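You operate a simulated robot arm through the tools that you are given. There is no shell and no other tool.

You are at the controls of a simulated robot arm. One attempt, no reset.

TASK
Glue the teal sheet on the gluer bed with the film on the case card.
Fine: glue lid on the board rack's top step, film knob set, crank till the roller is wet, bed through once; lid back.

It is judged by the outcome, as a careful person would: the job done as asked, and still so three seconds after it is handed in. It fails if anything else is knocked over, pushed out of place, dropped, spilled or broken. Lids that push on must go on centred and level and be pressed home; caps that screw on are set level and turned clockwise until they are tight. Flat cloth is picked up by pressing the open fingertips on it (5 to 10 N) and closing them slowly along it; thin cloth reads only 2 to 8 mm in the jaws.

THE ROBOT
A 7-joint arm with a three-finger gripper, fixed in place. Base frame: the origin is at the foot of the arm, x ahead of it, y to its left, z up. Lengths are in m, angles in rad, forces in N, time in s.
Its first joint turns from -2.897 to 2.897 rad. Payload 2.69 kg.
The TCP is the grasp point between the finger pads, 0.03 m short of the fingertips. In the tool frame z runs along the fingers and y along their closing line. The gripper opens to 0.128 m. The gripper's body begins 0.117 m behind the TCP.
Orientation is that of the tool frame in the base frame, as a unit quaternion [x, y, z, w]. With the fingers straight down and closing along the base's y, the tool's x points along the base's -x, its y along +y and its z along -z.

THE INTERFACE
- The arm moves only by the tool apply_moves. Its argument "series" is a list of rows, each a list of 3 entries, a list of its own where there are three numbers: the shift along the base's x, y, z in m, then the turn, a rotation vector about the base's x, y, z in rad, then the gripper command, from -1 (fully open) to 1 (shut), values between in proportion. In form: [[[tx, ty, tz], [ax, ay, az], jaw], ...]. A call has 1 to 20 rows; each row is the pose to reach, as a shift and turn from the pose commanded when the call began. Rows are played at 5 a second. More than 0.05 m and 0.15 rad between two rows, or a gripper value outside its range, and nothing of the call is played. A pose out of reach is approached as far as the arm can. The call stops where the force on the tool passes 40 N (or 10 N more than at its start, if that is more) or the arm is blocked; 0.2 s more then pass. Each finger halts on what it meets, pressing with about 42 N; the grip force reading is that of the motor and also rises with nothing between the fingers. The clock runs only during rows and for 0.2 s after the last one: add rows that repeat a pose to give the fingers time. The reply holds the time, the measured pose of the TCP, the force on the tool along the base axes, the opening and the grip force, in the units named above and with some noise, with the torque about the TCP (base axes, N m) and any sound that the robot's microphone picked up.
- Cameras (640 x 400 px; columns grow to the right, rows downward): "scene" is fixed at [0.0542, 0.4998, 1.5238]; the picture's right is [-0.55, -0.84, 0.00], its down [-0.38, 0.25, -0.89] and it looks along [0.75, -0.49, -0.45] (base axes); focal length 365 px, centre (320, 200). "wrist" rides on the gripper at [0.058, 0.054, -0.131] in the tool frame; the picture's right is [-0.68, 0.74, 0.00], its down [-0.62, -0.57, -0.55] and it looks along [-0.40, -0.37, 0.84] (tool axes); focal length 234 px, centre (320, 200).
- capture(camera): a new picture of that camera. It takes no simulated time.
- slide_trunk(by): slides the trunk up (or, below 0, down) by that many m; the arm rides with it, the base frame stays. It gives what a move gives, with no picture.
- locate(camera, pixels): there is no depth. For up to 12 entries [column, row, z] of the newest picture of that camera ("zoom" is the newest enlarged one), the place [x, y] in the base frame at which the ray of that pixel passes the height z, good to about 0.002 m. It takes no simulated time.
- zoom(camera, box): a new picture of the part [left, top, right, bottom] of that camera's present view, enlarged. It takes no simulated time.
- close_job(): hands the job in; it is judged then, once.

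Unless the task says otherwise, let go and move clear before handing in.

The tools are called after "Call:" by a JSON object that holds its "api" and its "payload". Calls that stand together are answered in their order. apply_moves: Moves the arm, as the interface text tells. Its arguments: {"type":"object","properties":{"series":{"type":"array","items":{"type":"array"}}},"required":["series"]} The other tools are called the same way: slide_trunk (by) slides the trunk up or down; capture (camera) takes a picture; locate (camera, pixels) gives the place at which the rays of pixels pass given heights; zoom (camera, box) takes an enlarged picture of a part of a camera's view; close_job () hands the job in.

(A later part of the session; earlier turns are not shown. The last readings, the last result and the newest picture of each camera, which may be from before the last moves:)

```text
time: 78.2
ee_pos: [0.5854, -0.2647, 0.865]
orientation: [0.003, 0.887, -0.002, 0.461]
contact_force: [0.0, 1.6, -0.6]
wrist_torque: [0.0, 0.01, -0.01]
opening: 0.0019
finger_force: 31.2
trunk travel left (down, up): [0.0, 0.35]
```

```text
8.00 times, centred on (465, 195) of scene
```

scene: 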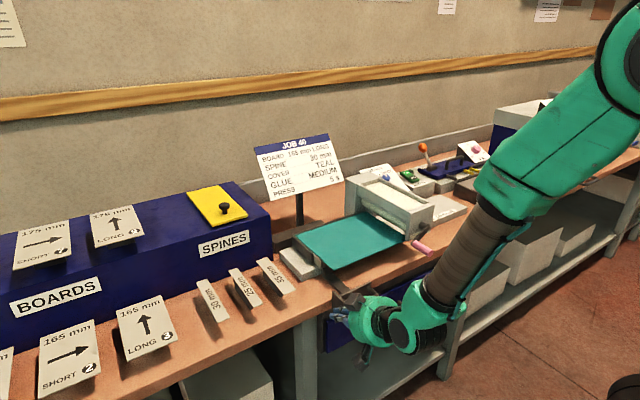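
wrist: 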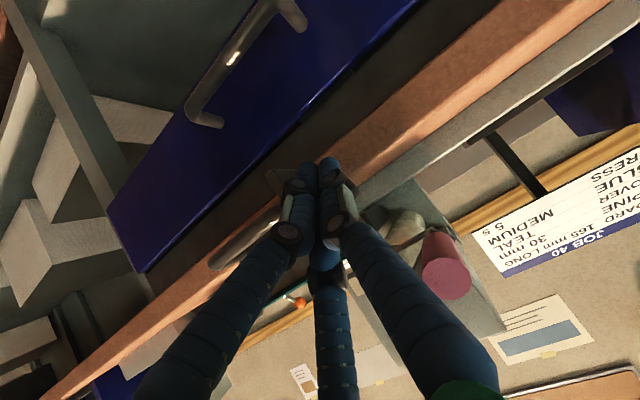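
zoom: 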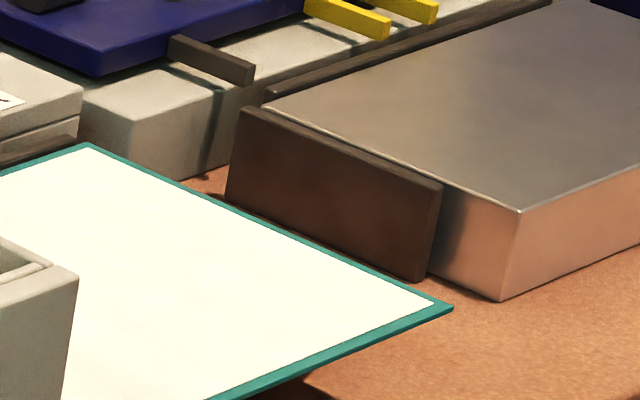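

The sheet's leading edge (y≈−0.586) is still ~9 cm short of the block, and its trailing edge (≈−0.30) is past the roller, so the pass is complete. I'll back the peg off and away from the bench.

Call:
{"api": "apply_moves", "payload": {"series": [[[-0.005, 0.005, 0], [0, 0, 0], 1], [[-0.03, 0.006, 0], [0, 0, 0], 1], [[-0.07, 0.006, 0.005], [0, 0, 0], 1], [[-0.11, 0.006, 0.015], [0, 0, 0], 1], [[-0.12, 0.006, 0.05], [0, 0, 0], 1]]}}

Call:
{"api": "slide_trunk", "payload": {"by": 0.2}}

Call:
{"api": "capture", "payload": {"camera": "scene"}}

Call:
{"api": "capture", "payload": {"camera": "wrist"}}

```text
time: 79.4
ee_pos: [0.4651, -0.2562, 0.9177]
orientation: [0.002, 0.888, -0.002, 0.46]
contact_force: [0.3, -0.3, -0.9]
wrist_torque: [0.05, 0.01, 0.04]
opening: 0.0023
finger_force: 31.3
trunk travel left (down, up): [0.0, 0.35]
```

```text
time: 81.5
ee_pos: [0.4648, -0.255, 1.1167]
orientation: [0.001, 0.887, -0.002, 0.461]
contact_force: [-0.3, -0.3, 0.4]
wrist_torque: [-0.02, 0.01, 0.02]
opening: 0.0021
finger_force: 31.1
trunk travel left (down, up): [-0.2, 0.15]
```

```text
taken
```

scene: 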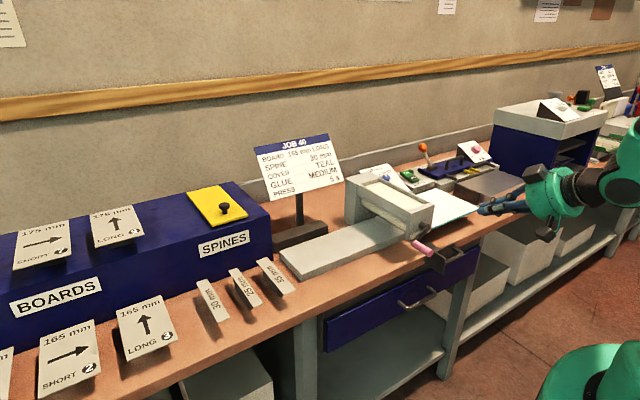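

```text
taken
```

wrist: 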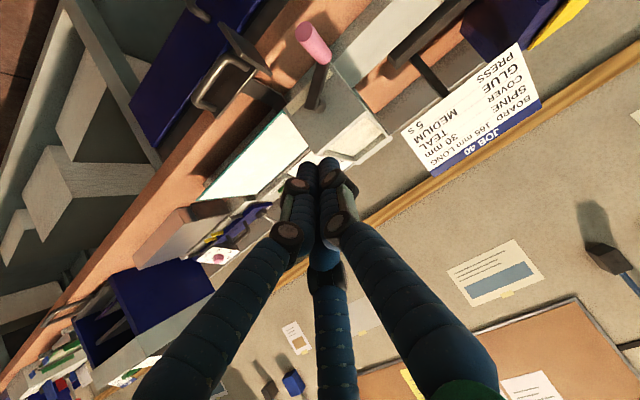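

The pass is done and the trunk is back at its original height. I'll straighten the tool to point down while rising, then yaw 90° and go for the lid.

Call:
{"api": "apply_moves", "payload": {"series": [[[0.01, 0.015, 0.035], [0, 0.137, 0], 0.5], [[0.02, 0.03, 0.07], [0, 0.274, 0], 0.06], [[0.035, 0.045, 0.1], [0, 0.411, 0], 0.06], [[0.05, 0.06, 0.13], [0, 0.548, 0], 0.06], [[0.065, 0.075, 0.16], [0, 0.685, 0], 0.06], [[0.075, 0.09, 0.185], [0, 0.822, 0], 0.06], [[0.085, 0.105, 0.205], [0, 0.96, 0], 0.06], [[0.085, 0.105, 0.205], [0, 0.96, 0], 0.06]]}}

Call:
{"api": "apply_moves", "payload": {"series": [[[0.01, 0.03, 0], [0, 0, 0.14], 0.06], [[0.02, 0.06, 0], [0, 0, 0.28], 0.06], [[0.03, 0.09, 0], [0, 0, 0.42], 0.06], [[0.04, 0.12, 0], [0, 0, 0.56], 0.06], [[0.045, 0.15, 0], [0, 0, 0.7], 0.06], [[0.05, 0.18, 0], [0, 0, 0.84], 0.06], [[0.05, 0.21, 0], [0, 0, 0.98], 0.06], [[0.05, 0.24, 0], [0, 0, 1.12], 0.06], [[0.05, 0.27, 0], [0, 0, 1.26], 0.06], [[0.05, 0.3, 0], [0, 0, 1.4], 0.06], [[0.05, 0.33, 0], [0, 0, 1.5], 0.06], [[0.05, 0.36, 0], [0, 0, 1.5708], 0.06], [[0.05, 0.38, 0], [0, 0, 1.5708], 0.06]]}}

Call:
{"api": "capture", "payload": {"camera": "wrist"}}

Call:
{"api": "capture", "payload": {"camera": "scene"}}

```text
time: 83.3
ee_pos: [0.5462, -0.1487, 1.288]
orientation: [0.001, 0.993, 0.099, 0.063]
contact_force: [1.3, 0.1, -1.0]
wrist_torque: [-0.02, 0.1, 0.01]
opening: 0.0604
finger_force: 0.1
out of reach, approached as far as the arm can: row 5, 6, 7, 8
trunk travel left (down, up): [-0.2, 0.15]
```

```text
time: 86.2
ee_pos: [0.5919, 0.2307, 1.2818]
orientation: [-0.696, 0.702, 0.149, 0.001]
contact_force: [0.0, -0.4, 0.0]
wrist_torque: [-0.03, 0.0, 0.02]
opening: 0.0603
finger_force: 0.0
out of reach, approached as far as the arm can: row 4, 6, 7, 8, 9, 10, 11, 12, 13
trunk travel left (down, up): [-0.2, 0.15]
```

```text
taken
```

wrist: 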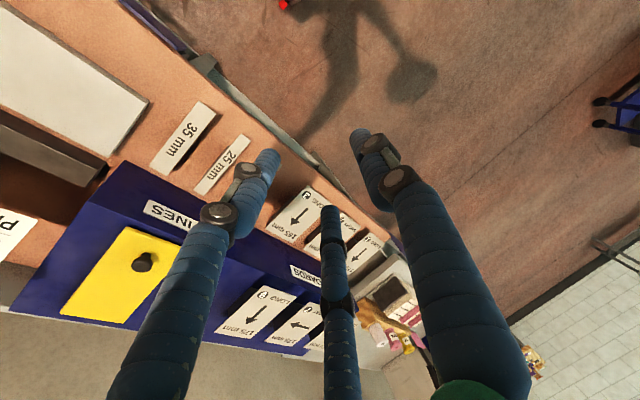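

```text
taken
```

scene: 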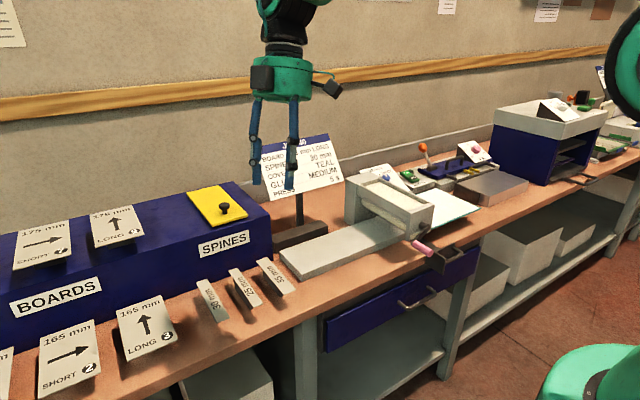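

The arm has drifted into an awkward joint posture (tool tilted ~17°, several rows out of reach). I'll extend outward and lower, where it has been comfortable, to let it straighten.

Call:
{"api": "apply_moves", "payload": {"series": [[[0.03, 0, -0.02], [0, 0, 0], 0.06], [[0.06, 0, -0.04], [0, 0, 0], 0.06], [[0.09, 0, -0.06], [0, 0, 0], 0.06], [[0.12, 0, -0.08], [0, 0, 0], 0.06], [[0.15, 0, -0.09], [0, 0, 0], 0.06], [[0.18, 0, -0.09], [0, 0, 0], 0.06], [[0.18, 0, -0.09], [0, 0, 0], 0.06]]}}

Call:
{"api": "capture", "payload": {"camera": "scene"}}

```text
time: 87.8
ee_pos: [0.772, 0.2298, 1.1881]
orientation: [-0.695, 0.703, 0.153, 0.005]
contact_force: [0.1, 0.0, -0.3]
wrist_torque: [0.01, 0.07, 0.03]
opening: 0.0603
finger_force: 0.0
trunk travel left (down, up): [-0.2, 0.15]
```

```text
taken
```

scene: 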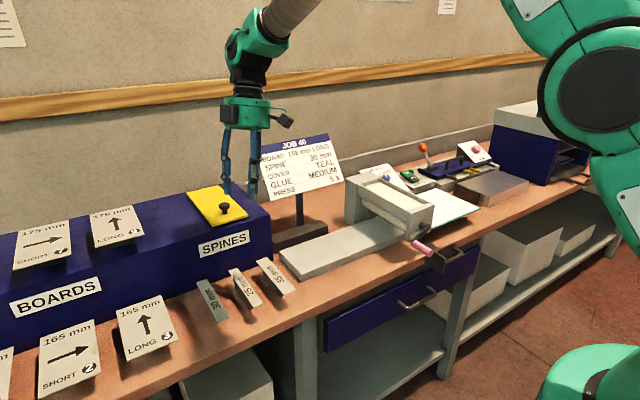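

The pose is reachable here; only the tool's tilt remains (~0.31 rad). I'll correct it to straight down.

Call:
{"api": "apply_moves", "payload": {"series": [[[0, 0, 0.01], [-0.0748, -0.0701, 0.0038], 0.06], [[0, 0, 0.02], [-0.1495, -0.1401, 0.0076], 0.06], [[0, 0, 0.02], [-0.2243, -0.2102, 0.0114], 0.06], [[0, 0, 0.02], [-0.2243, -0.2102, 0.0114], 0.06]]}}

Call:
{"api": "capture", "payload": {"camera": "wrist"}}

```text
time: 88.8
ee_pos: [0.7588, 0.2323, 1.1922]
orientation: [-0.699, 0.705, 0.108, 0.054]
contact_force: [0.0, -0.1, 0.8]
wrist_torque: [-0.01, 0.01, 0.04]
opening: 0.0602
finger_force: 0.0
out of reach, approached as far as the arm can: row 1, 2, 3, 4
trunk travel left (down, up): [-0.2, 0.15]
```

```text
taken
```

wrist: 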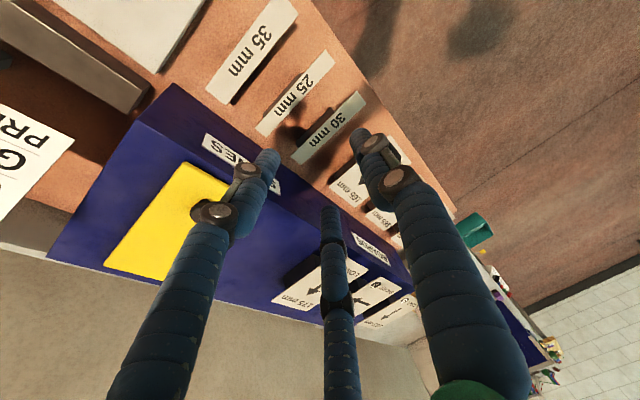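

The tilt correction is limited again, so a joint is at its limit in this posture. I'll look at the arm's shape in the scene view to understand it.

Call:
{"api": "capture", "payload": {"camera": "scene"}}

Call:
{"api": "zoom", "payload": {"camera": "scene", "box": [400, 0, 640, 150]}}

Call:
{"api": "zoom", "payload": {"camera": "scene", "box": [180, 0, 340, 220]}}

```text
taken
```

scene: 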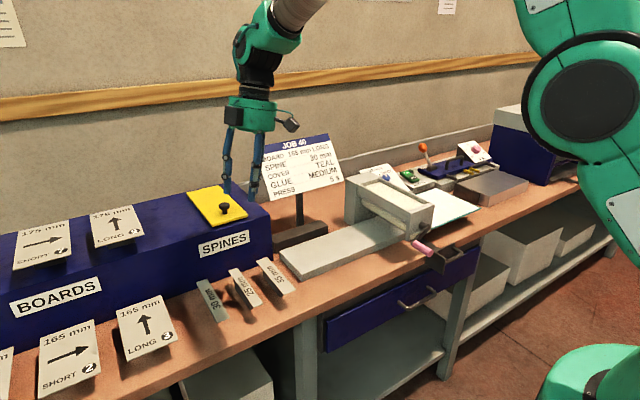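

```text
2.67 times, centred on (520, 75) of scene
```

zoom: 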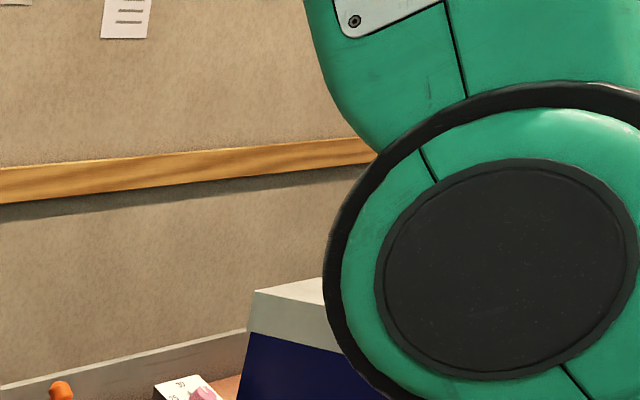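

```text
1.82 times, centred on (260, 110) of scene
```

zoom: 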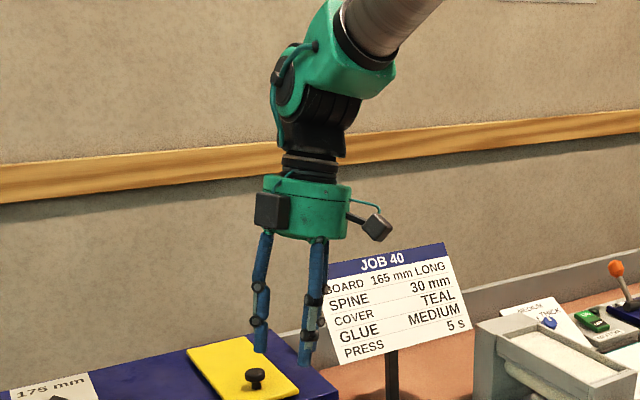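

The elbow has swung out to the −y side, which limits the wrist. Near full reach the elbow swing matters less, and the lid is there anyway, so I'll extend to above the lid knob and correct the tilt there.

Call:
{"api": "apply_moves", "payload": {"series": [[[0.04, 0, 0.01], [0, 0, 0], 0.06], [[0.08, 0, 0.02], [0, 0, 0], 0.06], [[0.12, 0, 0.028], [0, 0, 0], 0.06], [[0.15, 0, 0.028], [0, 0, 0], 0.06], [[0.176, 0, 0.028], [0, 0, 0], 0.06]]}}

```text
time: 90.0
ee_pos: [0.9321, 0.2354, 1.2129]
orientation: [-0.698, 0.703, 0.123, 0.062]
contact_force: [2.5, 0.5, -4.4]
wrist_torque: [0.07, 0.28, 0.07]
opening: 0.06
finger_force: 0.1
out of reach, approached as far as the arm can: row 2, 5
trunk travel left (down, up): [-0.2, 0.15]
```

Call:
{"api": "apply_moves", "payload": {"series": [[[0, 0, 0], [-0.0656, -0.0217, 0.0018], 0.06], [[0, 0, 0], [-0.1313, -0.0434, 0.0035], 0.06], [[0, 0, 0], [-0.1969, -0.065, 0.0053], 0.06], [[0, 0, 0], [-0.2625, -0.0867, 0.007], 0.06], [[0, 0, 0], [-0.2625, -0.0867, 0.007], 0.06], [[0, 0, 0], [-0.2625, -0.0867, 0.007], 0.06]]}}

Call:
{"api": "capture", "payload": {"camera": "scene"}}

```text
time: 91.3
ee_pos: [0.929, 0.2336, 1.2206]
orientation: [-0.698, 0.704, 0.12, 0.065]
contact_force: [0.3, -0.9, 0.3]
wrist_torque: [0.0, 0.02, 0.01]
opening: 0.0601
finger_force: 0.1
out of reach, approached as far as the arm can: row 1, 2, 3, 4, 5, 6
trunk travel left (down, up): [-0.2, 0.15]
```

```text
taken
```

scene: 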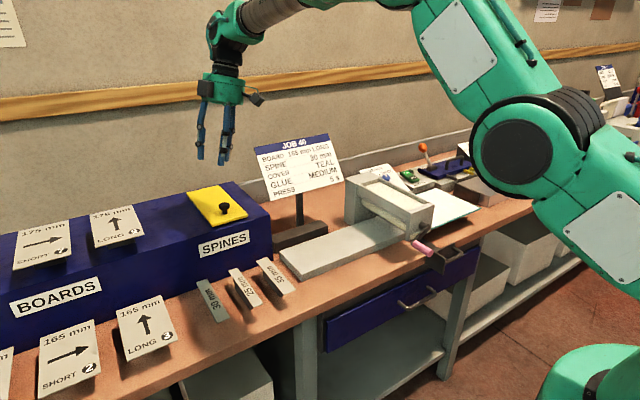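

The tilt still can't be corrected here. I'll retreat to the middle of the workspace, unwinding the yaw to 0 on the way, and check whether the tool can be made vertical there.

Call:
{"api": "apply_moves", "payload": {"series": [[[-0.04, 0, 0], [0, 0, 0], 0.06], [[-0.08, 0, 0], [0, 0, 0], 0.06], [[-0.12, -0.01, 0], [0, 0, -0.1], 0.06], [[-0.16, -0.02, 0], [0, 0, -0.24], 0.06], [[-0.2, -0.03, 0], [0, 0, -0.38], 0.06], [[-0.22, -0.05, 0], [0, 0, -0.52], 0.06], [[-0.24, -0.07, 0], [0, 0, -0.66], 0.06], [[-0.26, -0.1, 0], [0, 0, -0.8], 0.06], [[-0.28, -0.13, 0], [0, 0, -0.94], 0.06], [[-0.28, -0.16, 0], [0, 0, -1.08], 0.06], [[-0.28, -0.19, 0], [0, 0, -1.22], 0.06], [[-0.28, -0.21, 0], [0, 0, -1.36], 0.06], [[-0.28, -0.23, 0], [0, 0, -1.5], 0.06], [[-0.28, -0.23, 0], [0, 0, -1.5708], 0.06]]}}

Call:
{"api": "capture", "payload": {"camera": "scene"}}

```text
time: 94.3
ee_pos: [0.6316, 0.0184, 1.1859]
orientation: [-0.079, 0.987, 0.057, 0.13]
contact_force: [0.4, 0.7, -0.2]
wrist_torque: [-0.01, 0.03, 0.02]
opening: 0.0604
finger_force: 0.1
out of reach, approached as far as the arm can: row 11, 12, 13, 14
trunk travel left (down, up): [-0.2, 0.15]
```

```text
taken
```

scene: 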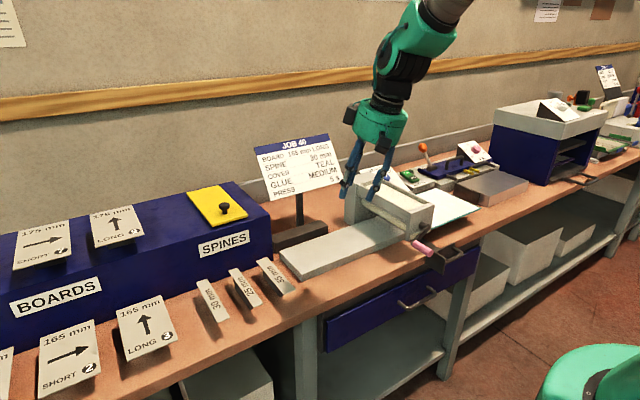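

The pattern (yaw 0 now at a limit, tilt at all yaws) suggests the wrist got half-flipped (joints 5 and 7 wound against each other) while pointing forward. I'll undo it: pitch to ~55° where the two joints are nearly aligned, then roll the tool about its own axis so joint 5 unwinds.

Call:
{"api": "apply_moves", "payload": {"series": [[[-0.015, -0.004, 0.0], [-0.0058, -0.1392, -0.0394], 0.06], [[-0.03, -0.008, -0.005], [-0.0115, -0.2784, -0.0788], 0.06], [[-0.045, -0.012, -0.01], [-0.0173, -0.4175, -0.1183], 0.06], [[-0.06, -0.016, -0.02], [-0.023, -0.5567, -0.1577], 0.06], [[-0.08, -0.02, -0.03], [-0.0288, -0.6959, -0.1971], 0.06], [[-0.08, -0.02, -0.03], [-0.0288, -0.6959, -0.1971], 0.06]]}}

Call:
{"api": "capture", "payload": {"camera": "scene"}}

```text
time: 96.0
ee_pos: [0.412, -0.0006, 0.8859]
orientation: [0.003, 0.982, 0.003, 0.187]
contact_force: [1.1, 0.0, -0.7]
wrist_torque: [0.0, 0.17, 0.0]
opening: 0.0601
finger_force: 0.0
trunk travel left (down, up): [-0.2, 0.15]
stopped in row 6: the arm was blocked; the commanded pose is now the measured one
```

```text
taken
```

scene: 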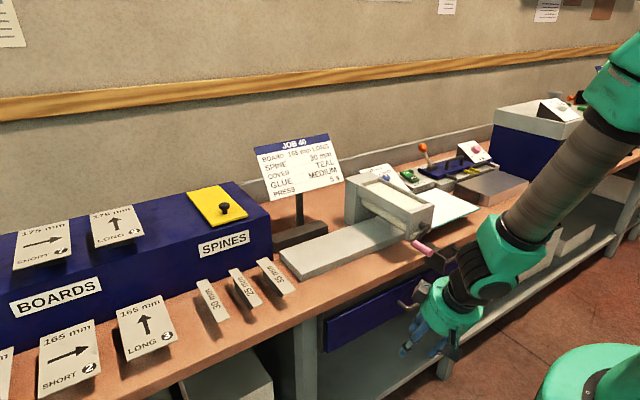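

The arm swung through to a different posture and ended low in front of the bench (TCP 0.412, 0.0, 0.886) without any contact force. I'll check that nothing was touched, then move carefully in small steps.

Call:
{"api": "zoom", "payload": {"camera": "scene", "box": [370, 180, 530, 360]}}

Call:
{"api": "apply_moves", "payload": {"series": [[[0, 0, 0.01], [0, 0, 0], 0.06], [[0, 0, 0.02], [0, 0, 0], 0.06]]}}

```text
2.22 times, centred on (450, 270) of scene
```

zoom: 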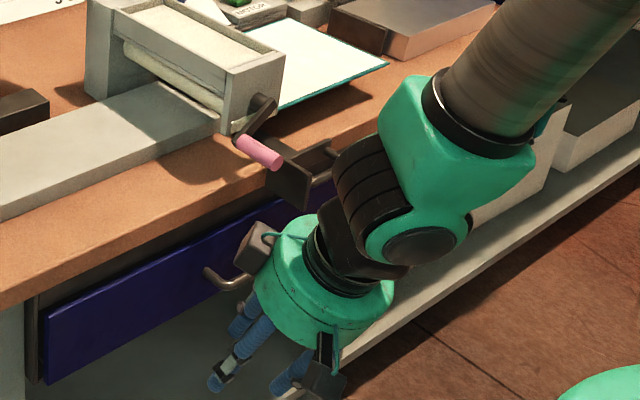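

```text
time: 96.5
ee_pos: [0.4111, -0.0022, 0.9056]
orientation: [0.001, 0.982, 0.003, 0.187]
contact_force: [-0.5, -0.2, -0.2]
wrist_torque: [-0.04, 0.04, 0.02]
opening: 0.0602
finger_force: 0.0
trunk travel left (down, up): [-0.2, 0.15]
```

Nothing was disturbed and the arm follows accurately again. I'll rise straight up in front of the bench and then straighten the tool.

Call:
{"api": "apply_moves", "payload": {"series": [[[0, 0, 0.03], [0, 0, 0], 0.06], [[0, 0, 0.06], [0, 0, 0], 0.06], [[0, 0, 0.09], [0, 0, 0], 0.06], [[0.01, 0, 0.12], [0, 0, 0], 0.06], [[0.03, 0, 0.15], [0, 0, 0], 0.06], [[0.05, 0, 0.18], [0, 0, 0], 0.06], [[0.07, 0, 0.21], [0, 0, 0], 0.06], [[0.09, 0, 0.24], [0, 0, 0], 0.06]]}}

Call:
{"api": "capture", "payload": {"camera": "scene"}}

```text
time: 98.3
ee_pos: [0.4995, -0.0022, 1.1448]
orientation: [0.002, 0.982, 0.004, 0.187]
contact_force: [1.3, -0.8, 0.3]
wrist_torque: [0.01, -0.01, 0.03]
opening: 0.0602
finger_force: 0.2
out of reach, approached as far as the arm can: row 6
trunk travel left (down, up): [-0.2, 0.15]
```

```text
taken
```

scene: 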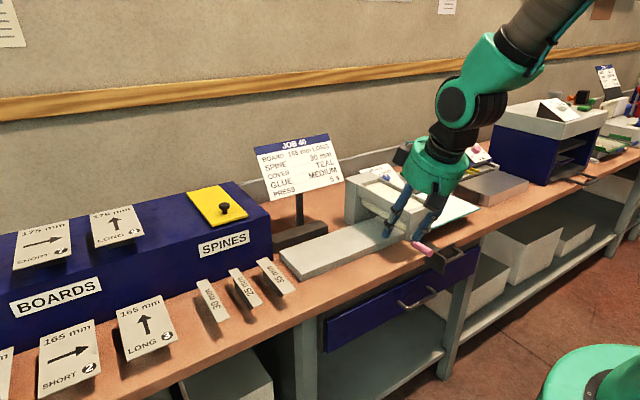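

Call:
{"api": "apply_moves", "payload": {"series": [[[0.01, 0, 0.01], [0, 0.125, 0], 0.06], [[0.02, 0, 0.02], [0, 0.25, 0], 0.06], [[0.03, 0, 0.03], [0, 0.376, 0], 0.06], [[0.03, 0, 0.03], [0, 0.376, 0], 0.06]]}}

Call:
{"api": "capture", "payload": {"camera": "scene"}}

```text
time: 99.3
ee_pos: [0.532, -0.0006, 1.1762]
orientation: [0.002, 1.0, 0.002, -0.001]
contact_force: [0.6, 0.5, -0.5]
wrist_torque: [-0.02, 0.1, 0.02]
opening: 0.06
finger_force: 0.0
trunk travel left (down, up): [-0.2, 0.15]
```

```text
taken
```

scene: 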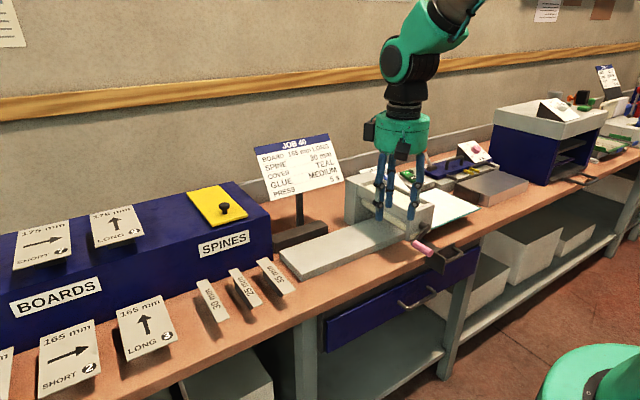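

The tool is exactly vertical again with no limits reported. Now I'll rise and yaw +90° while moving over toward the rack side.

Call:
{"api": "apply_moves", "payload": {"series": [[[0.02, 0.0, 0.04], [0, 0, 0], 0.06], [[0.04, 0.01, 0.08], [0, 0, 0.14], 0.06], [[0.06, 0.03, 0.11], [0, 0, 0.28], 0.06], [[0.07, 0.05, 0.13], [0, 0, 0.42], 0.06], [[0.07, 0.07, 0.13], [0, 0, 0.56], 0.06], [[0.07, 0.09, 0.13], [0, 0, 0.7], 0.06], [[0.07, 0.11, 0.13], [0, 0, 0.84], 0.06], [[0.07, 0.13, 0.13], [0, 0, 0.98], 0.06], [[0.07, 0.15, 0.13], [0, 0, 1.12], 0.06], [[0.07, 0.17, 0.13], [0, 0, 1.26], 0.06], [[0.07, 0.19, 0.13], [0, 0, 1.4], 0.06], [[0.07, 0.21, 0.13], [0, 0, 1.5], 0.06], [[0.07, 0.232, 0.13], [0, 0, 1.5708], 0.06]]}}

Call:
{"api": "capture", "payload": {"camera": "wrist"}}

```text
time: 102.2
ee_pos: [0.6005, 0.2304, 1.3057]
orientation: [-0.706, 0.708, 0.003, -0.002]
contact_force: [-0.3, -0.2, -0.6]
wrist_torque: [0.02, 0.01, 0.0]
opening: 0.0605
finger_force: 0.1
trunk travel left (down, up): [-0.2, 0.15]
```

```text
taken
```

wrist: 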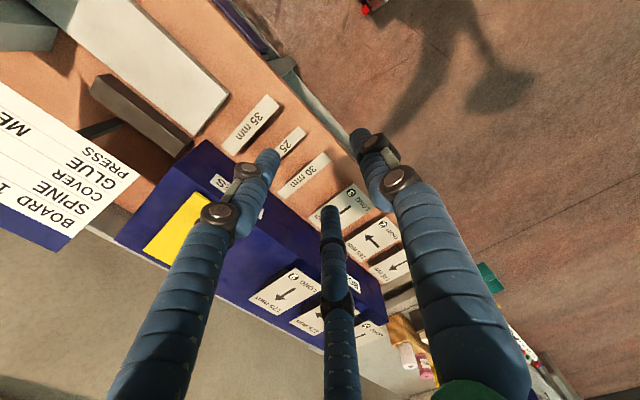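

The arm is well-behaved at yaw 90°. I'll extend over the lid knob on the rack.

Call:
{"api": "apply_moves", "payload": {"series": [[[0.03, 0.001, -0.03], [0, 0, 0], 0.06], [[0.065, 0.001, -0.06], [0, 0, 0], 0.06], [[0.1, 0.001, -0.09], [0, 0, 0], 0.06], [[0.145, 0.001, -0.106], [0, 0, 0], 0.06], [[0.19, 0.001, -0.106], [0, 0, 0], 0.06], [[0.235, 0.002, -0.106], [0, 0, 0], 0.06], [[0.28, 0.002, -0.106], [0, 0, 0], 0.06], [[0.315, 0.002, -0.106], [0, 0, 0], 0.06], [[0.334, 0.002, -0.106], [0, 0, 0], 0.06], [[0.334, 0.002, -0.106], [0, 0, 0], 0.06]]}}

Call:
{"api": "capture", "payload": {"camera": "wrist"}}

Call:
{"api": "zoom", "payload": {"camera": "wrist", "box": [250, 60, 390, 200]}}

```text
time: 104.3
ee_pos: [0.9352, 0.2305, 1.2014]
orientation: [-0.705, 0.709, 0.001, -0.001]
contact_force: [-0.1, -0.2, -0.3]
wrist_torque: [-0.04, -0.01, 0.0]
opening: 0.0604
finger_force: 0.0
trunk travel left (down, up): [-0.2, 0.15]
```

```text
taken
```

wrist: 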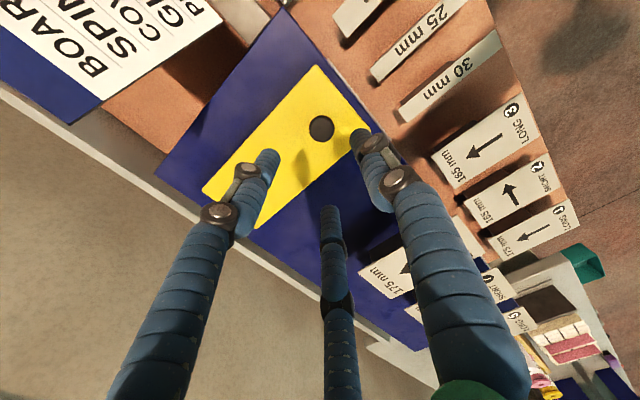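

```text
2.86 times, centred on (320, 130) of wrist
```

zoom: 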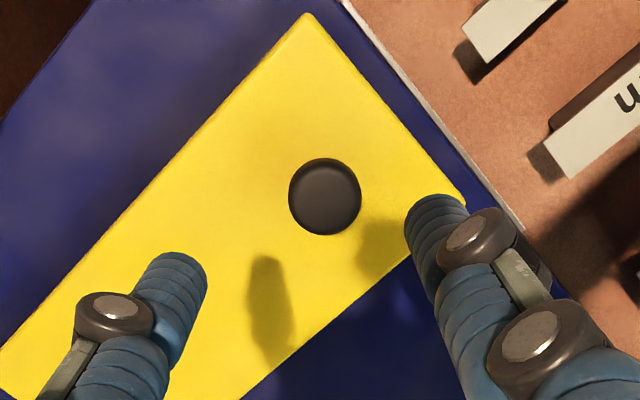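

Call:
{"api": "locate", "payload": {"camera": "wrist", "pixels": [[321.6, 128.5, 1.048], [321.6, 128.5, 1.042], [314.6, 63.6, 1.018], [370.2, 130.6, 1.018]]}}

Call:
{"api": "zoom", "payload": {"camera": "scene", "box": [180, 140, 300, 230]}}

```text
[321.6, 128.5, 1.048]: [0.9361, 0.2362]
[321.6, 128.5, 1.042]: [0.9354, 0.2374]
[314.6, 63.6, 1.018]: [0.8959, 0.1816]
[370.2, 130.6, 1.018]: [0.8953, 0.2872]
```

```text
4.44 times, centred on (240, 185) of scene
```

zoom: 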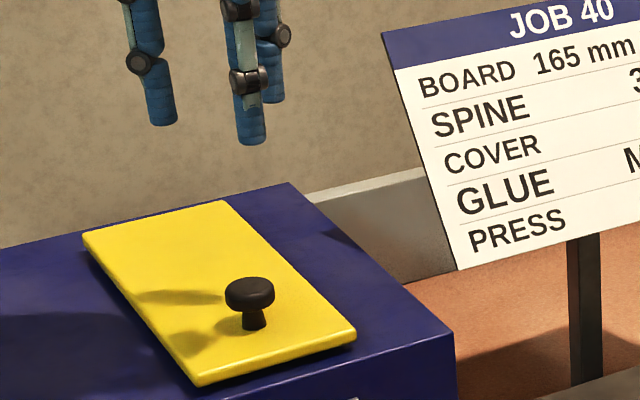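

The knob is at about (0.9355,0.2345). I'll shift 3 mm in y and descend to the same grip height as at release.

Call:
{"api": "apply_moves", "payload": {"series": [[[-0.0005, 0.003, -0.03], [0, 0, 0], 0.06], [[-0.0005, 0.003, -0.07], [0, 0, 0], 0.06], [[-0.0005, 0.003, -0.1], [0, 0, 0], 0.06], [[-0.0005, 0.003, -0.12], [0, 0, 0], 0.06], [[-0.0005, 0.003, -0.1325], [0, 0, 0], 0.06], [[-0.0005, 0.003, -0.1325], [0, 0, 0], 0.06]]}}

Call:
{"api": "zoom", "payload": {"camera": "wrist", "box": [230, 90, 410, 230]}}

```text
time: 105.8
ee_pos: [0.9336, 0.2357, 1.0661]
orientation: [-0.706, 0.708, 0.002, -0.002]
contact_force: [-0.8, -0.3, -1.0]
wrist_torque: [-0.01, 0.01, 0.04]
opening: 0.0602
finger_force: 0.0
trunk travel left (down, up): [-0.2, 0.15]
```

```text
2.86 times, centred on (320, 160) of wrist
```

zoom: 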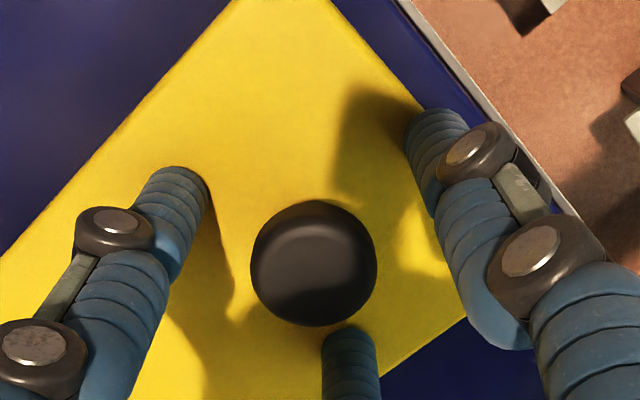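

The jaws straddle the knob evenly. Closing now.

Call:
{"api": "apply_moves", "payload": {"series": [[[0, 0, 0], [0, 0, 0], 0.3], [[0, 0, 0], [0, 0, 0], 0.5], [[0, 0, 0], [0, 0, 0], 0.7], [[0, 0, 0], [0, 0, 0], 1.0], [[0, 0, 0], [0, 0, 0], 1.0], [[0, 0, 0], [0, 0, 0], 1.0]]}}

Call:
{"api": "apply_moves", "payload": {"series": [[[0, 0, 0.005], [0, 0, 0], 1], [[0, 0, 0.015], [0, 0, 0], 1], [[0, 0, 0.03], [0, 0, 0], 1], [[0, 0, 0.05], [0, 0, 0], 1]]}}

Call:
{"api": "zoom", "payload": {"camera": "scene", "box": [160, 100, 300, 230]}}

Call:
{"api": "capture", "payload": {"camera": "wrist"}}

```text
time: 107.2
ee_pos: [0.935, 0.2361, 1.0667]
orientation: [-0.706, 0.708, 0.002, -0.002]
contact_force: [-1.4, 0.1, -0.7]
wrist_torque: [-0.03, -0.03, 0.01]
opening: 0.0275
finger_force: 41.8
trunk travel left (down, up): [-0.2, 0.15]
```

```text
time: 108.2
ee_pos: [0.9355, 0.2354, 1.1171]
orientation: [-0.705, 0.709, 0.002, -0.001]
contact_force: [-0.4, -0.5, -1.2]
wrist_torque: [0.02, 0.11, 0.01]
opening: 0.0275
finger_force: 42.3
trunk travel left (down, up): [-0.2, 0.15]
```

```text
3.08 times, centred on (230, 165) of scene
```

zoom: 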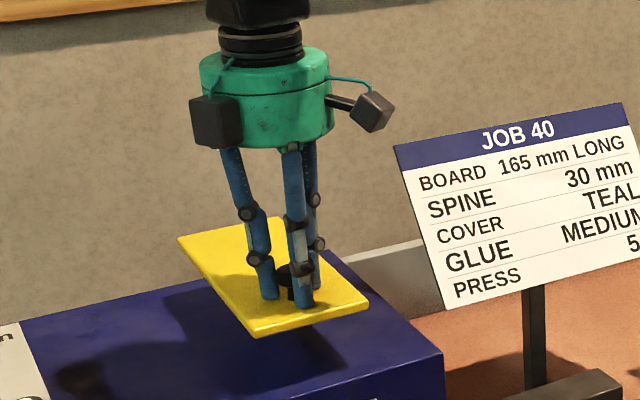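

```text
taken
```

wrist: 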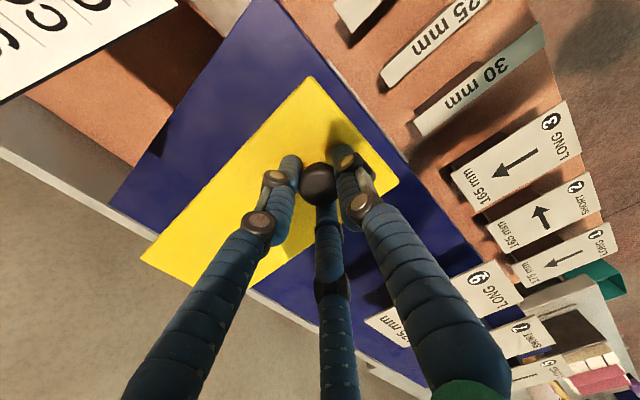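

The lid is gripped and level. I'll retrace the carry path: up, back away from the card, across along −y.

Call:
{"api": "apply_moves", "payload": {"series": [[[0, 0, 0.04], [0, 0, 0], 1], [[0, 0, 0.08], [0, 0, 0], 1], [[-0.04, 0, 0.1], [0, 0, 0], 1], [[-0.08, 0, 0.12], [0, 0, 0], 1], [[-0.12, 0, 0.14], [0, 0, 0], 1], [[-0.16, 0, 0.16], [0, 0, 0], 1], [[-0.2, 0, 0.18], [0, 0, 0], 1], [[-0.24, 0, 0.195], [0, 0, 0], 1], [[-0.28, 0, 0.2], [0, 0, 0], 1], [[-0.32, 0, 0.2], [0, 0, 0], 1]]}}

Call:
{"api": "apply_moves", "payload": {"series": [[[0, -0.04, 0], [0, 0, 0], 1], [[0, -0.08, 0], [0, 0, 0], 1], [[0, -0.12, 0], [0, 0, 0], 1], [[0, -0.16, 0], [0, 0, 0], 1], [[0, -0.2, 0], [0, 0, 0], 1], [[0, -0.24, 0], [0, 0, 0], 1], [[0, -0.28, 0], [0, 0, 0], 1], [[0, -0.32, 0], [0, 0, 0], 1], [[0, -0.36, 0], [0, 0, 0], 1], [[0.0, -0.4, 0], [0, 0, 0], 1], [[0.02, -0.43, 0], [0, 0, 0], 1], [[0.05, -0.46, 0], [0, 0, 0], 1], [[0.08, -0.485, 0], [0, 0, 0], 1], [[0.092, -0.493, 0], [0, 0, 0], 1]]}}

Call:
{"api": "capture", "payload": {"camera": "scene"}}

Call:
{"api": "capture", "payload": {"camera": "wrist"}}

```text
time: 110.3
ee_pos: [0.6145, 0.2343, 1.3183]
orientation: [-0.705, 0.709, 0.001, -0.002]
contact_force: [-0.1, 0.1, -1.0]
wrist_torque: [0.02, 0.12, -0.02]
opening: 0.0279
finger_force: 41.7
trunk travel left (down, up): [-0.2, 0.15]
```

```text
time: 113.3
ee_pos: [0.7083, -0.2578, 1.3182]
orientation: [-0.705, 0.709, 0.001, -0.002]
contact_force: [0.1, -0.7, -2.1]
wrist_torque: [-0.01, 0.18, 0.01]
opening: 0.0278
finger_force: 42.6
trunk travel left (down, up): [-0.2, 0.15]
```

```text
taken
```

scene: 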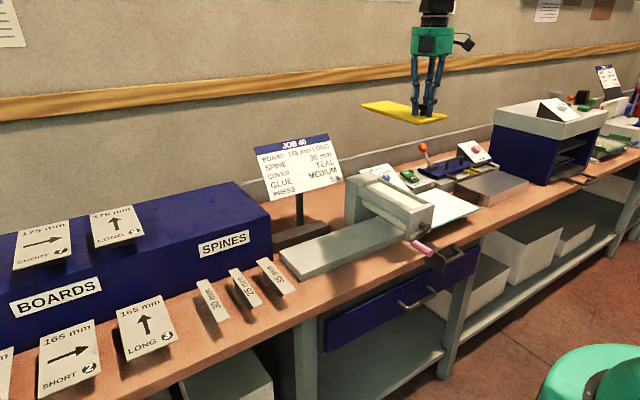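

```text
taken
```

wrist: 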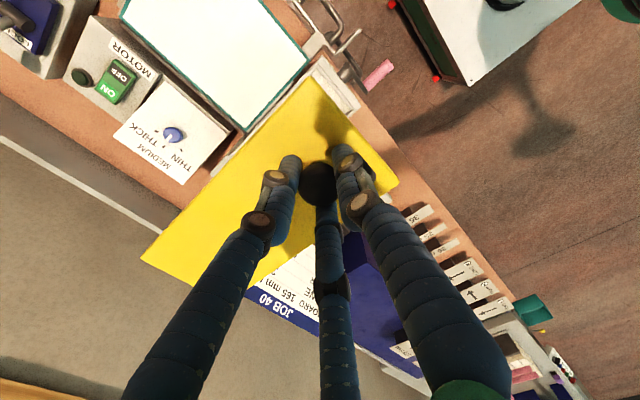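

The lid is over the gluer and the exit-side sheet is white all over. I'll check the lid's yaw in the grip by locating its corners.

Call:
{"api": "zoom", "payload": {"camera": "wrist", "box": [270, 50, 430, 200]}}

Call:
{"api": "zoom", "payload": {"camera": "wrist", "box": [120, 200, 280, 310]}}

```text
2.67 times, centred on (350, 125) of wrist
```

zoom: 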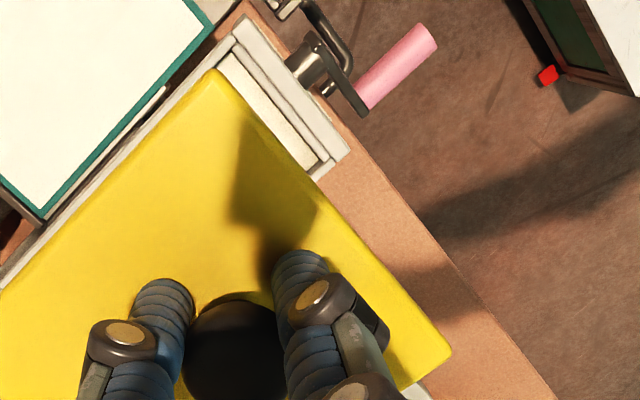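

```text
3.64 times, centred on (200, 255) of wrist
```

zoom: 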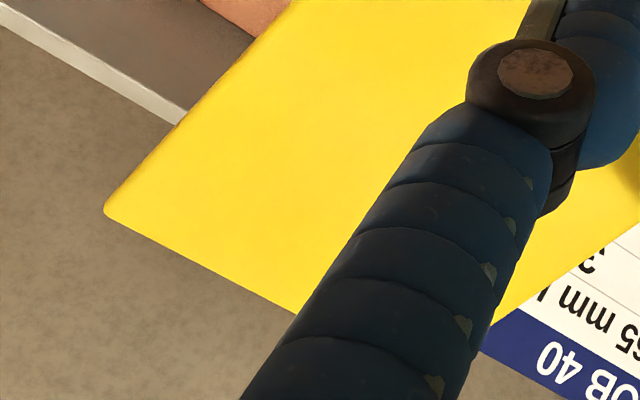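

Call:
{"api": "locate", "payload": {"camera": "wrist", "pixels": [[309.4, 76.2, 1.28], [398.5, 181.8, 1.28], [140.9, 257, 1.28], [280, 109, 1.28], [220, 176, 1.28], [339, 107, 1.28], [370, 147, 1.28]]}}

```text
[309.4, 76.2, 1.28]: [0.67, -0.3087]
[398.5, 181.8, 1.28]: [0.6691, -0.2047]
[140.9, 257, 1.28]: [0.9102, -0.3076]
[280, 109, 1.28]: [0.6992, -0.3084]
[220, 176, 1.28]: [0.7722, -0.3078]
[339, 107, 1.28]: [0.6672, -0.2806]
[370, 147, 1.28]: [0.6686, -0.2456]
```

The lid is square to the bench (within ~0.3°) and its outline (x 0.6695–0.910, y centre −0.2567) matches the original place. I'll lower it to just above the trough and check.

Call:
{"api": "apply_moves", "payload": {"series": [[[0, 0, -0.04], [0, 0, 0], 1], [[0, 0, -0.08], [0, 0, 0], 1], [[0, 0, -0.12], [0, 0, 0], 1], [[0, 0, -0.16], [0, 0, 0], 1], [[0, 0, -0.195], [0, 0, 0], 1], [[0, 0, -0.22], [0, 0, 0], 1], [[0, 0, -0.225], [0, 0, 0], 1], [[0, 0, -0.225], [0, 0, 0], 1]]}}

Call:
{"api": "zoom", "payload": {"camera": "scene", "box": [335, 140, 465, 230]}}

Call:
{"api": "zoom", "payload": {"camera": "wrist", "box": [120, 50, 420, 290]}}

```text
time: 115.2
ee_pos: [0.7087, -0.257, 1.0927]
orientation: [-0.706, 0.708, 0.002, -0.002]
contact_force: [-0.3, -1.0, -2.2]
wrist_torque: [0.03, 0.09, 0.01]
opening: 0.0275
finger_force: 42.1
trunk travel left (down, up): [-0.2, 0.15]
```

```text
4.44 times, centred on (400, 185) of scene
```

zoom: 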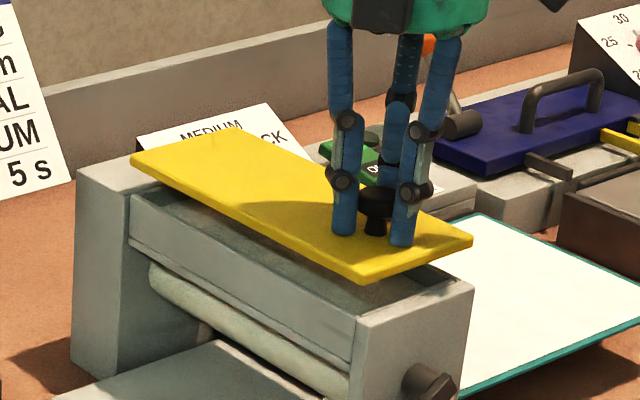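

```text
1.67 times, centred on (270, 170) of wrist
```

zoom: 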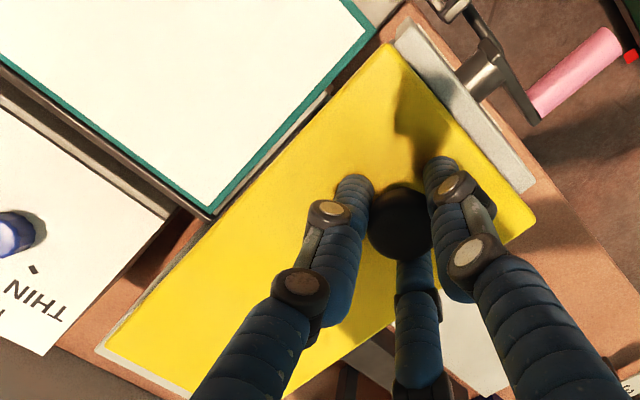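

The lid is level about 2 cm above its seat and lined up with the trough. I'll lower it in fine steps to contact.

Call:
{"api": "apply_moves", "payload": {"series": [[[0, 0, -0.005], [0, 0, 0], 1], [[0, 0, -0.01], [0, 0, 0], 1], [[0, 0, -0.014], [0, 0, 0], 1], [[0, 0, -0.018], [0, 0, 0], 1], [[0, 0, -0.018], [0, 0, 0], 1]]}}

Call:
{"api": "apply_moves", "payload": {"series": [[[0, 0, -0.0015], [0, 0, 0], 1], [[0, 0, -0.003], [0, 0, 0], 1], [[0, 0, -0.003], [0, 0, 0], 1]]}}

Call:
{"api": "zoom", "payload": {"camera": "scene", "box": [335, 140, 465, 230]}}

Call:
{"api": "capture", "payload": {"camera": "wrist"}}

```text
time: 116.3
ee_pos: [0.708, -0.257, 1.0729]
orientation: [-0.706, 0.708, 0.001, -0.002]
contact_force: [1.0, 1.2, -2.3]
wrist_torque: [-0.02, 0.13, -0.01]
opening: 0.0279
finger_force: 41.8
trunk travel left (down, up): [-0.2, 0.15]
```

```text
time: 117.2
ee_pos: [0.7072, -0.2573, 1.0723]
orientation: [-0.706, 0.708, 0.002, -0.001]
contact_force: [0.3, -0.4, -1.2]
wrist_torque: [-0.01, 0.13, 0.02]
opening: 0.0277
finger_force: 41.9
trunk travel left (down, up): [-0.2, 0.15]
```

```text
4.44 times, centred on (400, 185) of scene
```

zoom: 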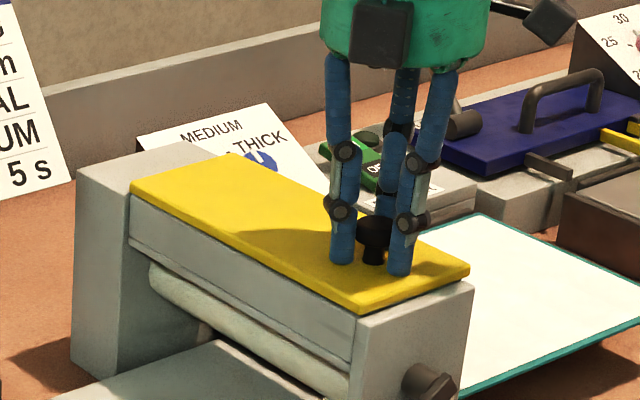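

```text
taken
```

wrist: 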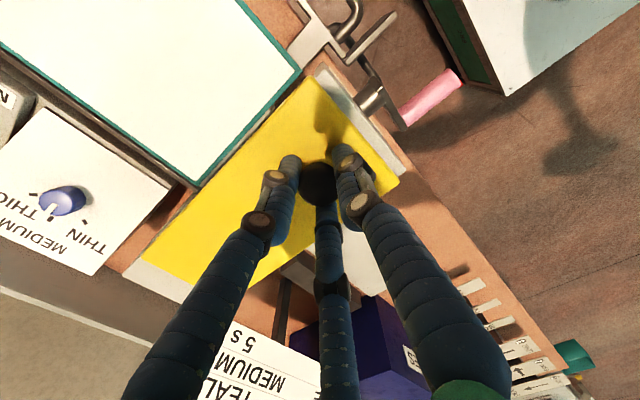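

The lid is nearly down with no contact force yet. A couple more fine steps.

Call:
{"api": "apply_moves", "payload": {"series": [[[0, 0, -0.001], [0, 0, 0], 1], [[0, 0, -0.002], [0, 0, 0], 1], [[0, 0, -0.002], [0, 0, 0], 1]]}}

Call:
{"api": "apply_moves", "payload": {"series": [[[0, 0, -0.001], [0, 0, 0], 1], [[0, 0, -0.002], [0, 0, 0], 1], [[0, 0, -0.002], [0, 0, 0], 1]]}}

```text
time: 118.0
ee_pos: [0.7083, -0.257, 1.0694]
orientation: [-0.706, 0.708, 0.001, -0.001]
contact_force: [1.2, -1.6, 4.7]
wrist_torque: [-0.07, -0.28, -0.04]
opening: 0.0276
finger_force: 42.2
trunk travel left (down, up): [-0.2, 0.15]
```

```text
time: 118.8
ee_pos: [0.7074, -0.2577, 1.0712]
orientation: [-0.706, 0.708, 0.001, -0.002]
contact_force: [-2.2, 1.4, 26.8]
wrist_torque: [0.13, 0.21, -0.02]
opening: 0.0278
finger_force: 42.5
trunk travel left (down, up): [-0.2, 0.15]
```

The lid seated: 27 N downward at TCP z≈1.071 with almost no tipping torque, as expected from its original height. I'll ease off, release and lift clear.

Call:
{"api": "apply_moves", "payload": {"series": [[[0, 0, 0.0025], [0, 0, 0], 1], [[0, 0, 0.0025], [0, 0, 0], 0.6], [[0, 0, 0.0025], [0, 0, 0], 0.3], [[0, 0, 0.0025], [0, 0, 0], 0.06], [[0, 0, 0.0025], [0, 0, 0], 0.06]]}}

Call:
{"api": "apply_moves", "payload": {"series": [[[0, 0, 0.02], [0, 0, 0], 0.06], [[0, 0, 0.06], [0, 0, 0], 0.06], [[0, 0, 0.1], [0, 0, 0], 0.06], [[0, 0, 0.14], [0, 0, 0], 0.06]]}}

Call:
{"api": "zoom", "payload": {"camera": "scene", "box": [335, 140, 465, 230]}}

Call:
{"api": "capture", "payload": {"camera": "wrist"}}

```text
time: 120.0
ee_pos: [0.7072, -0.2578, 1.0694]
orientation: [-0.706, 0.709, 0.003, -0.002]
contact_force: [-0.6, 0.4, 2.8]
wrist_torque: [-0.02, -0.08, 0.06]
opening: 0.061
finger_force: 0.1
trunk travel left (down, up): [-0.2, 0.15]
```

```text
time: 121.0
ee_pos: [0.706, -0.2583, 1.2091]
orientation: [-0.705, 0.709, 0.002, -0.002]
contact_force: [-0.2, -0.6, -0.6]
wrist_torque: [0.04, 0.0, -0.01]
opening: 0.0604
finger_force: 0.0
trunk travel left (down, up): [-0.2, 0.15]
```

```text
4.44 times, centred on (400, 185) of scene
```

zoom: 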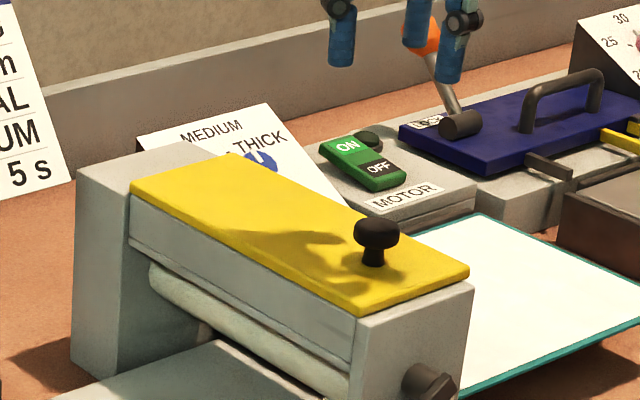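

```text
taken
```

wrist: 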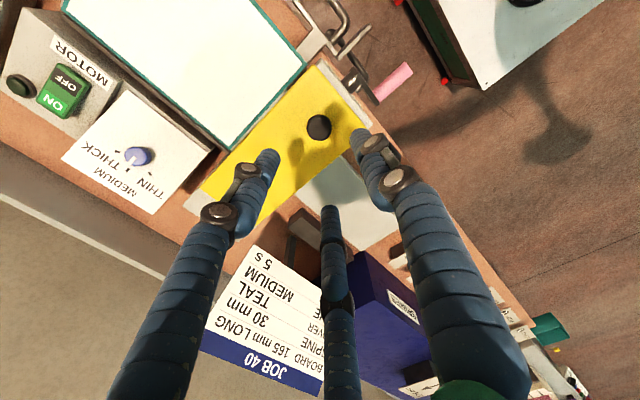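

The lid's corners (scene 409,210 / 434,201 / 380,175 / 358,182) match their original pixels. I'll zoom closely along its edges to confirm it's flush, and check the sheet, dial, roller and crank.

Call:
{"api": "zoom", "payload": {"camera": "scene", "box": [350, 165, 440, 225]}}

Call:
{"api": "zoom", "payload": {"camera": "wrist", "box": [40, 0, 400, 230]}}

Call:
{"api": "capture", "payload": {"camera": "scene"}}

```text
6.67 times, centred on (395, 195) of scene
```

zoom: 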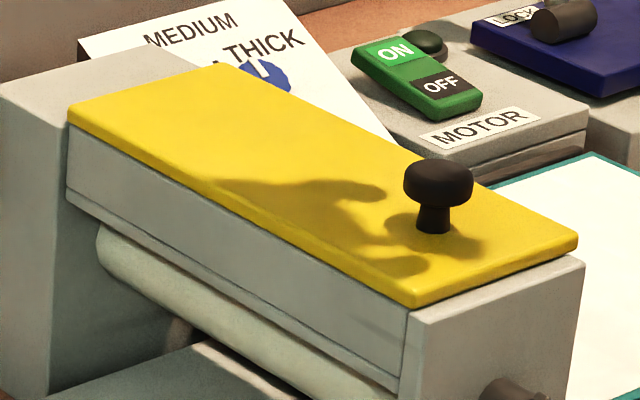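

```text
1.74 times, centred on (220, 115) of wrist
```

zoom: 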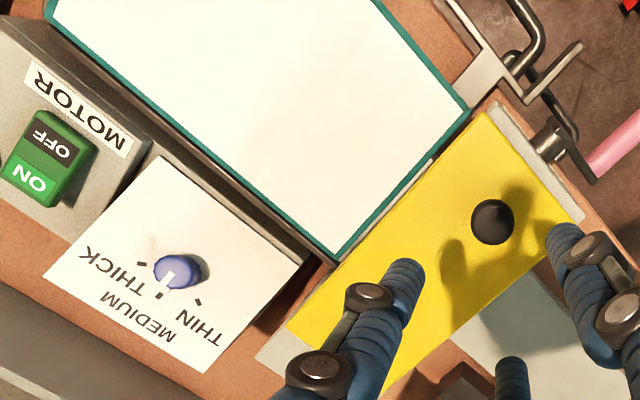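

```text
taken
```

scene: 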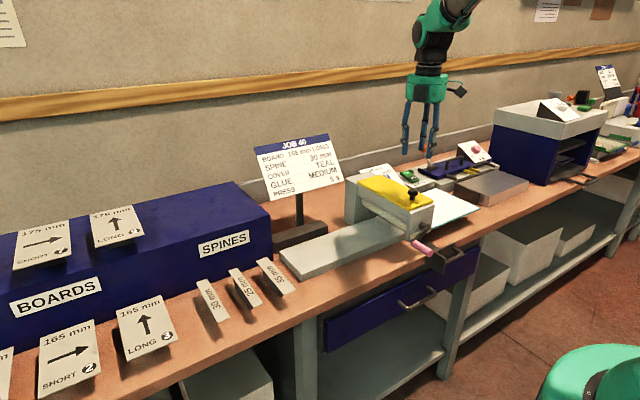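

Everything looks right: sheet white to its edges, dial at MEDIUM, lid flush. For a direct before/after comparison of the lid's seating I'll repeat the very first zoom boxes.

Call:
{"api": "zoom", "payload": {"camera": "scene", "box": [384, 175, 464, 245]}}

Call:
{"api": "zoom", "payload": {"camera": "scene", "box": [356, 155, 420, 195]}}

```text
5.71 times, centred on (424, 210) of scene
```

zoom: 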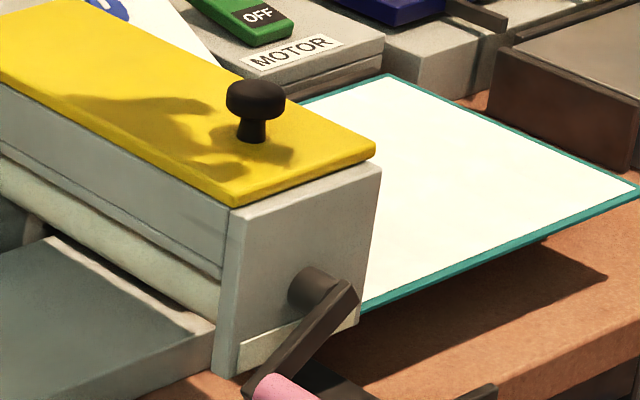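

```text
10.00 times, centred on (388, 175) of scene
```

zoom: 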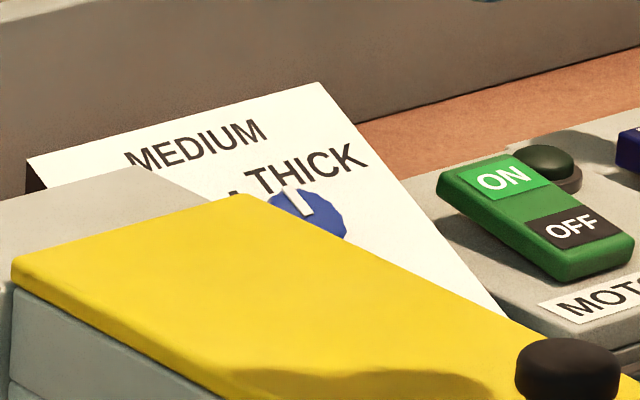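

Before/after zooms agree to within about half a pixel (~1.5 mm) and the same height, so the lid is home, level and centred. I'll move the arm up and clear, then take one last look.

Call:
{"api": "apply_moves", "payload": {"series": [[[-0.01, 0, 0.04], [0, 0, 0], 0.0], [[-0.04, 0, 0.07], [0, 0, 0], -0.2], [[-0.08, 0, 0.09], [0, 0, 0], -0.4], [[-0.12, 0, 0.1], [0, 0, 0], -0.5], [[-0.12, 0, 0.1], [0, 0, 0], -0.5], [[-0.12, 0, 0.1], [0, 0, 0], -0.5]]}}

Call:
{"api": "capture", "payload": {"camera": "scene"}}

Call:
{"api": "zoom", "payload": {"camera": "scene", "box": [330, 150, 500, 280]}}

```text
time: 122.3
ee_pos: [0.5856, -0.2582, 1.3105]
orientation: [-0.706, 0.708, 0.002, -0.003]
contact_force: [0.4, 0.1, -0.8]
wrist_torque: [-0.01, 0.05, 0.01]
opening: 0.0962
finger_force: 0.0
trunk travel left (down, up): [-0.2, 0.15]
```

```text
taken
```

scene: 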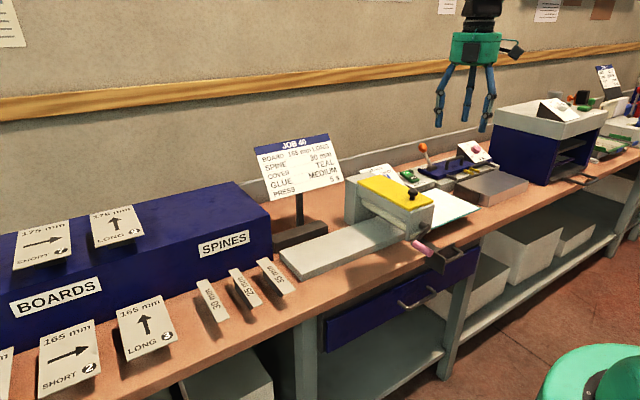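

```text
3.08 times, centred on (415, 215) of scene
```

zoom: 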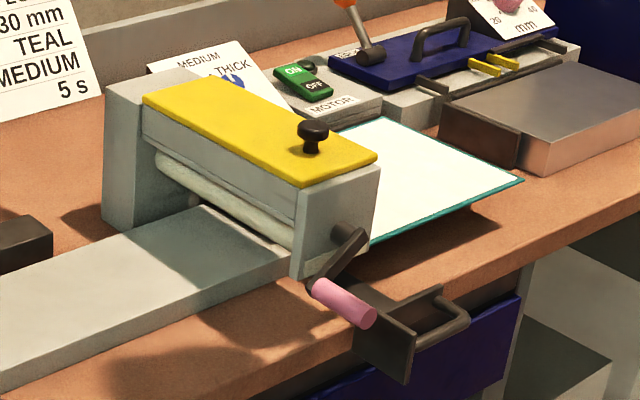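

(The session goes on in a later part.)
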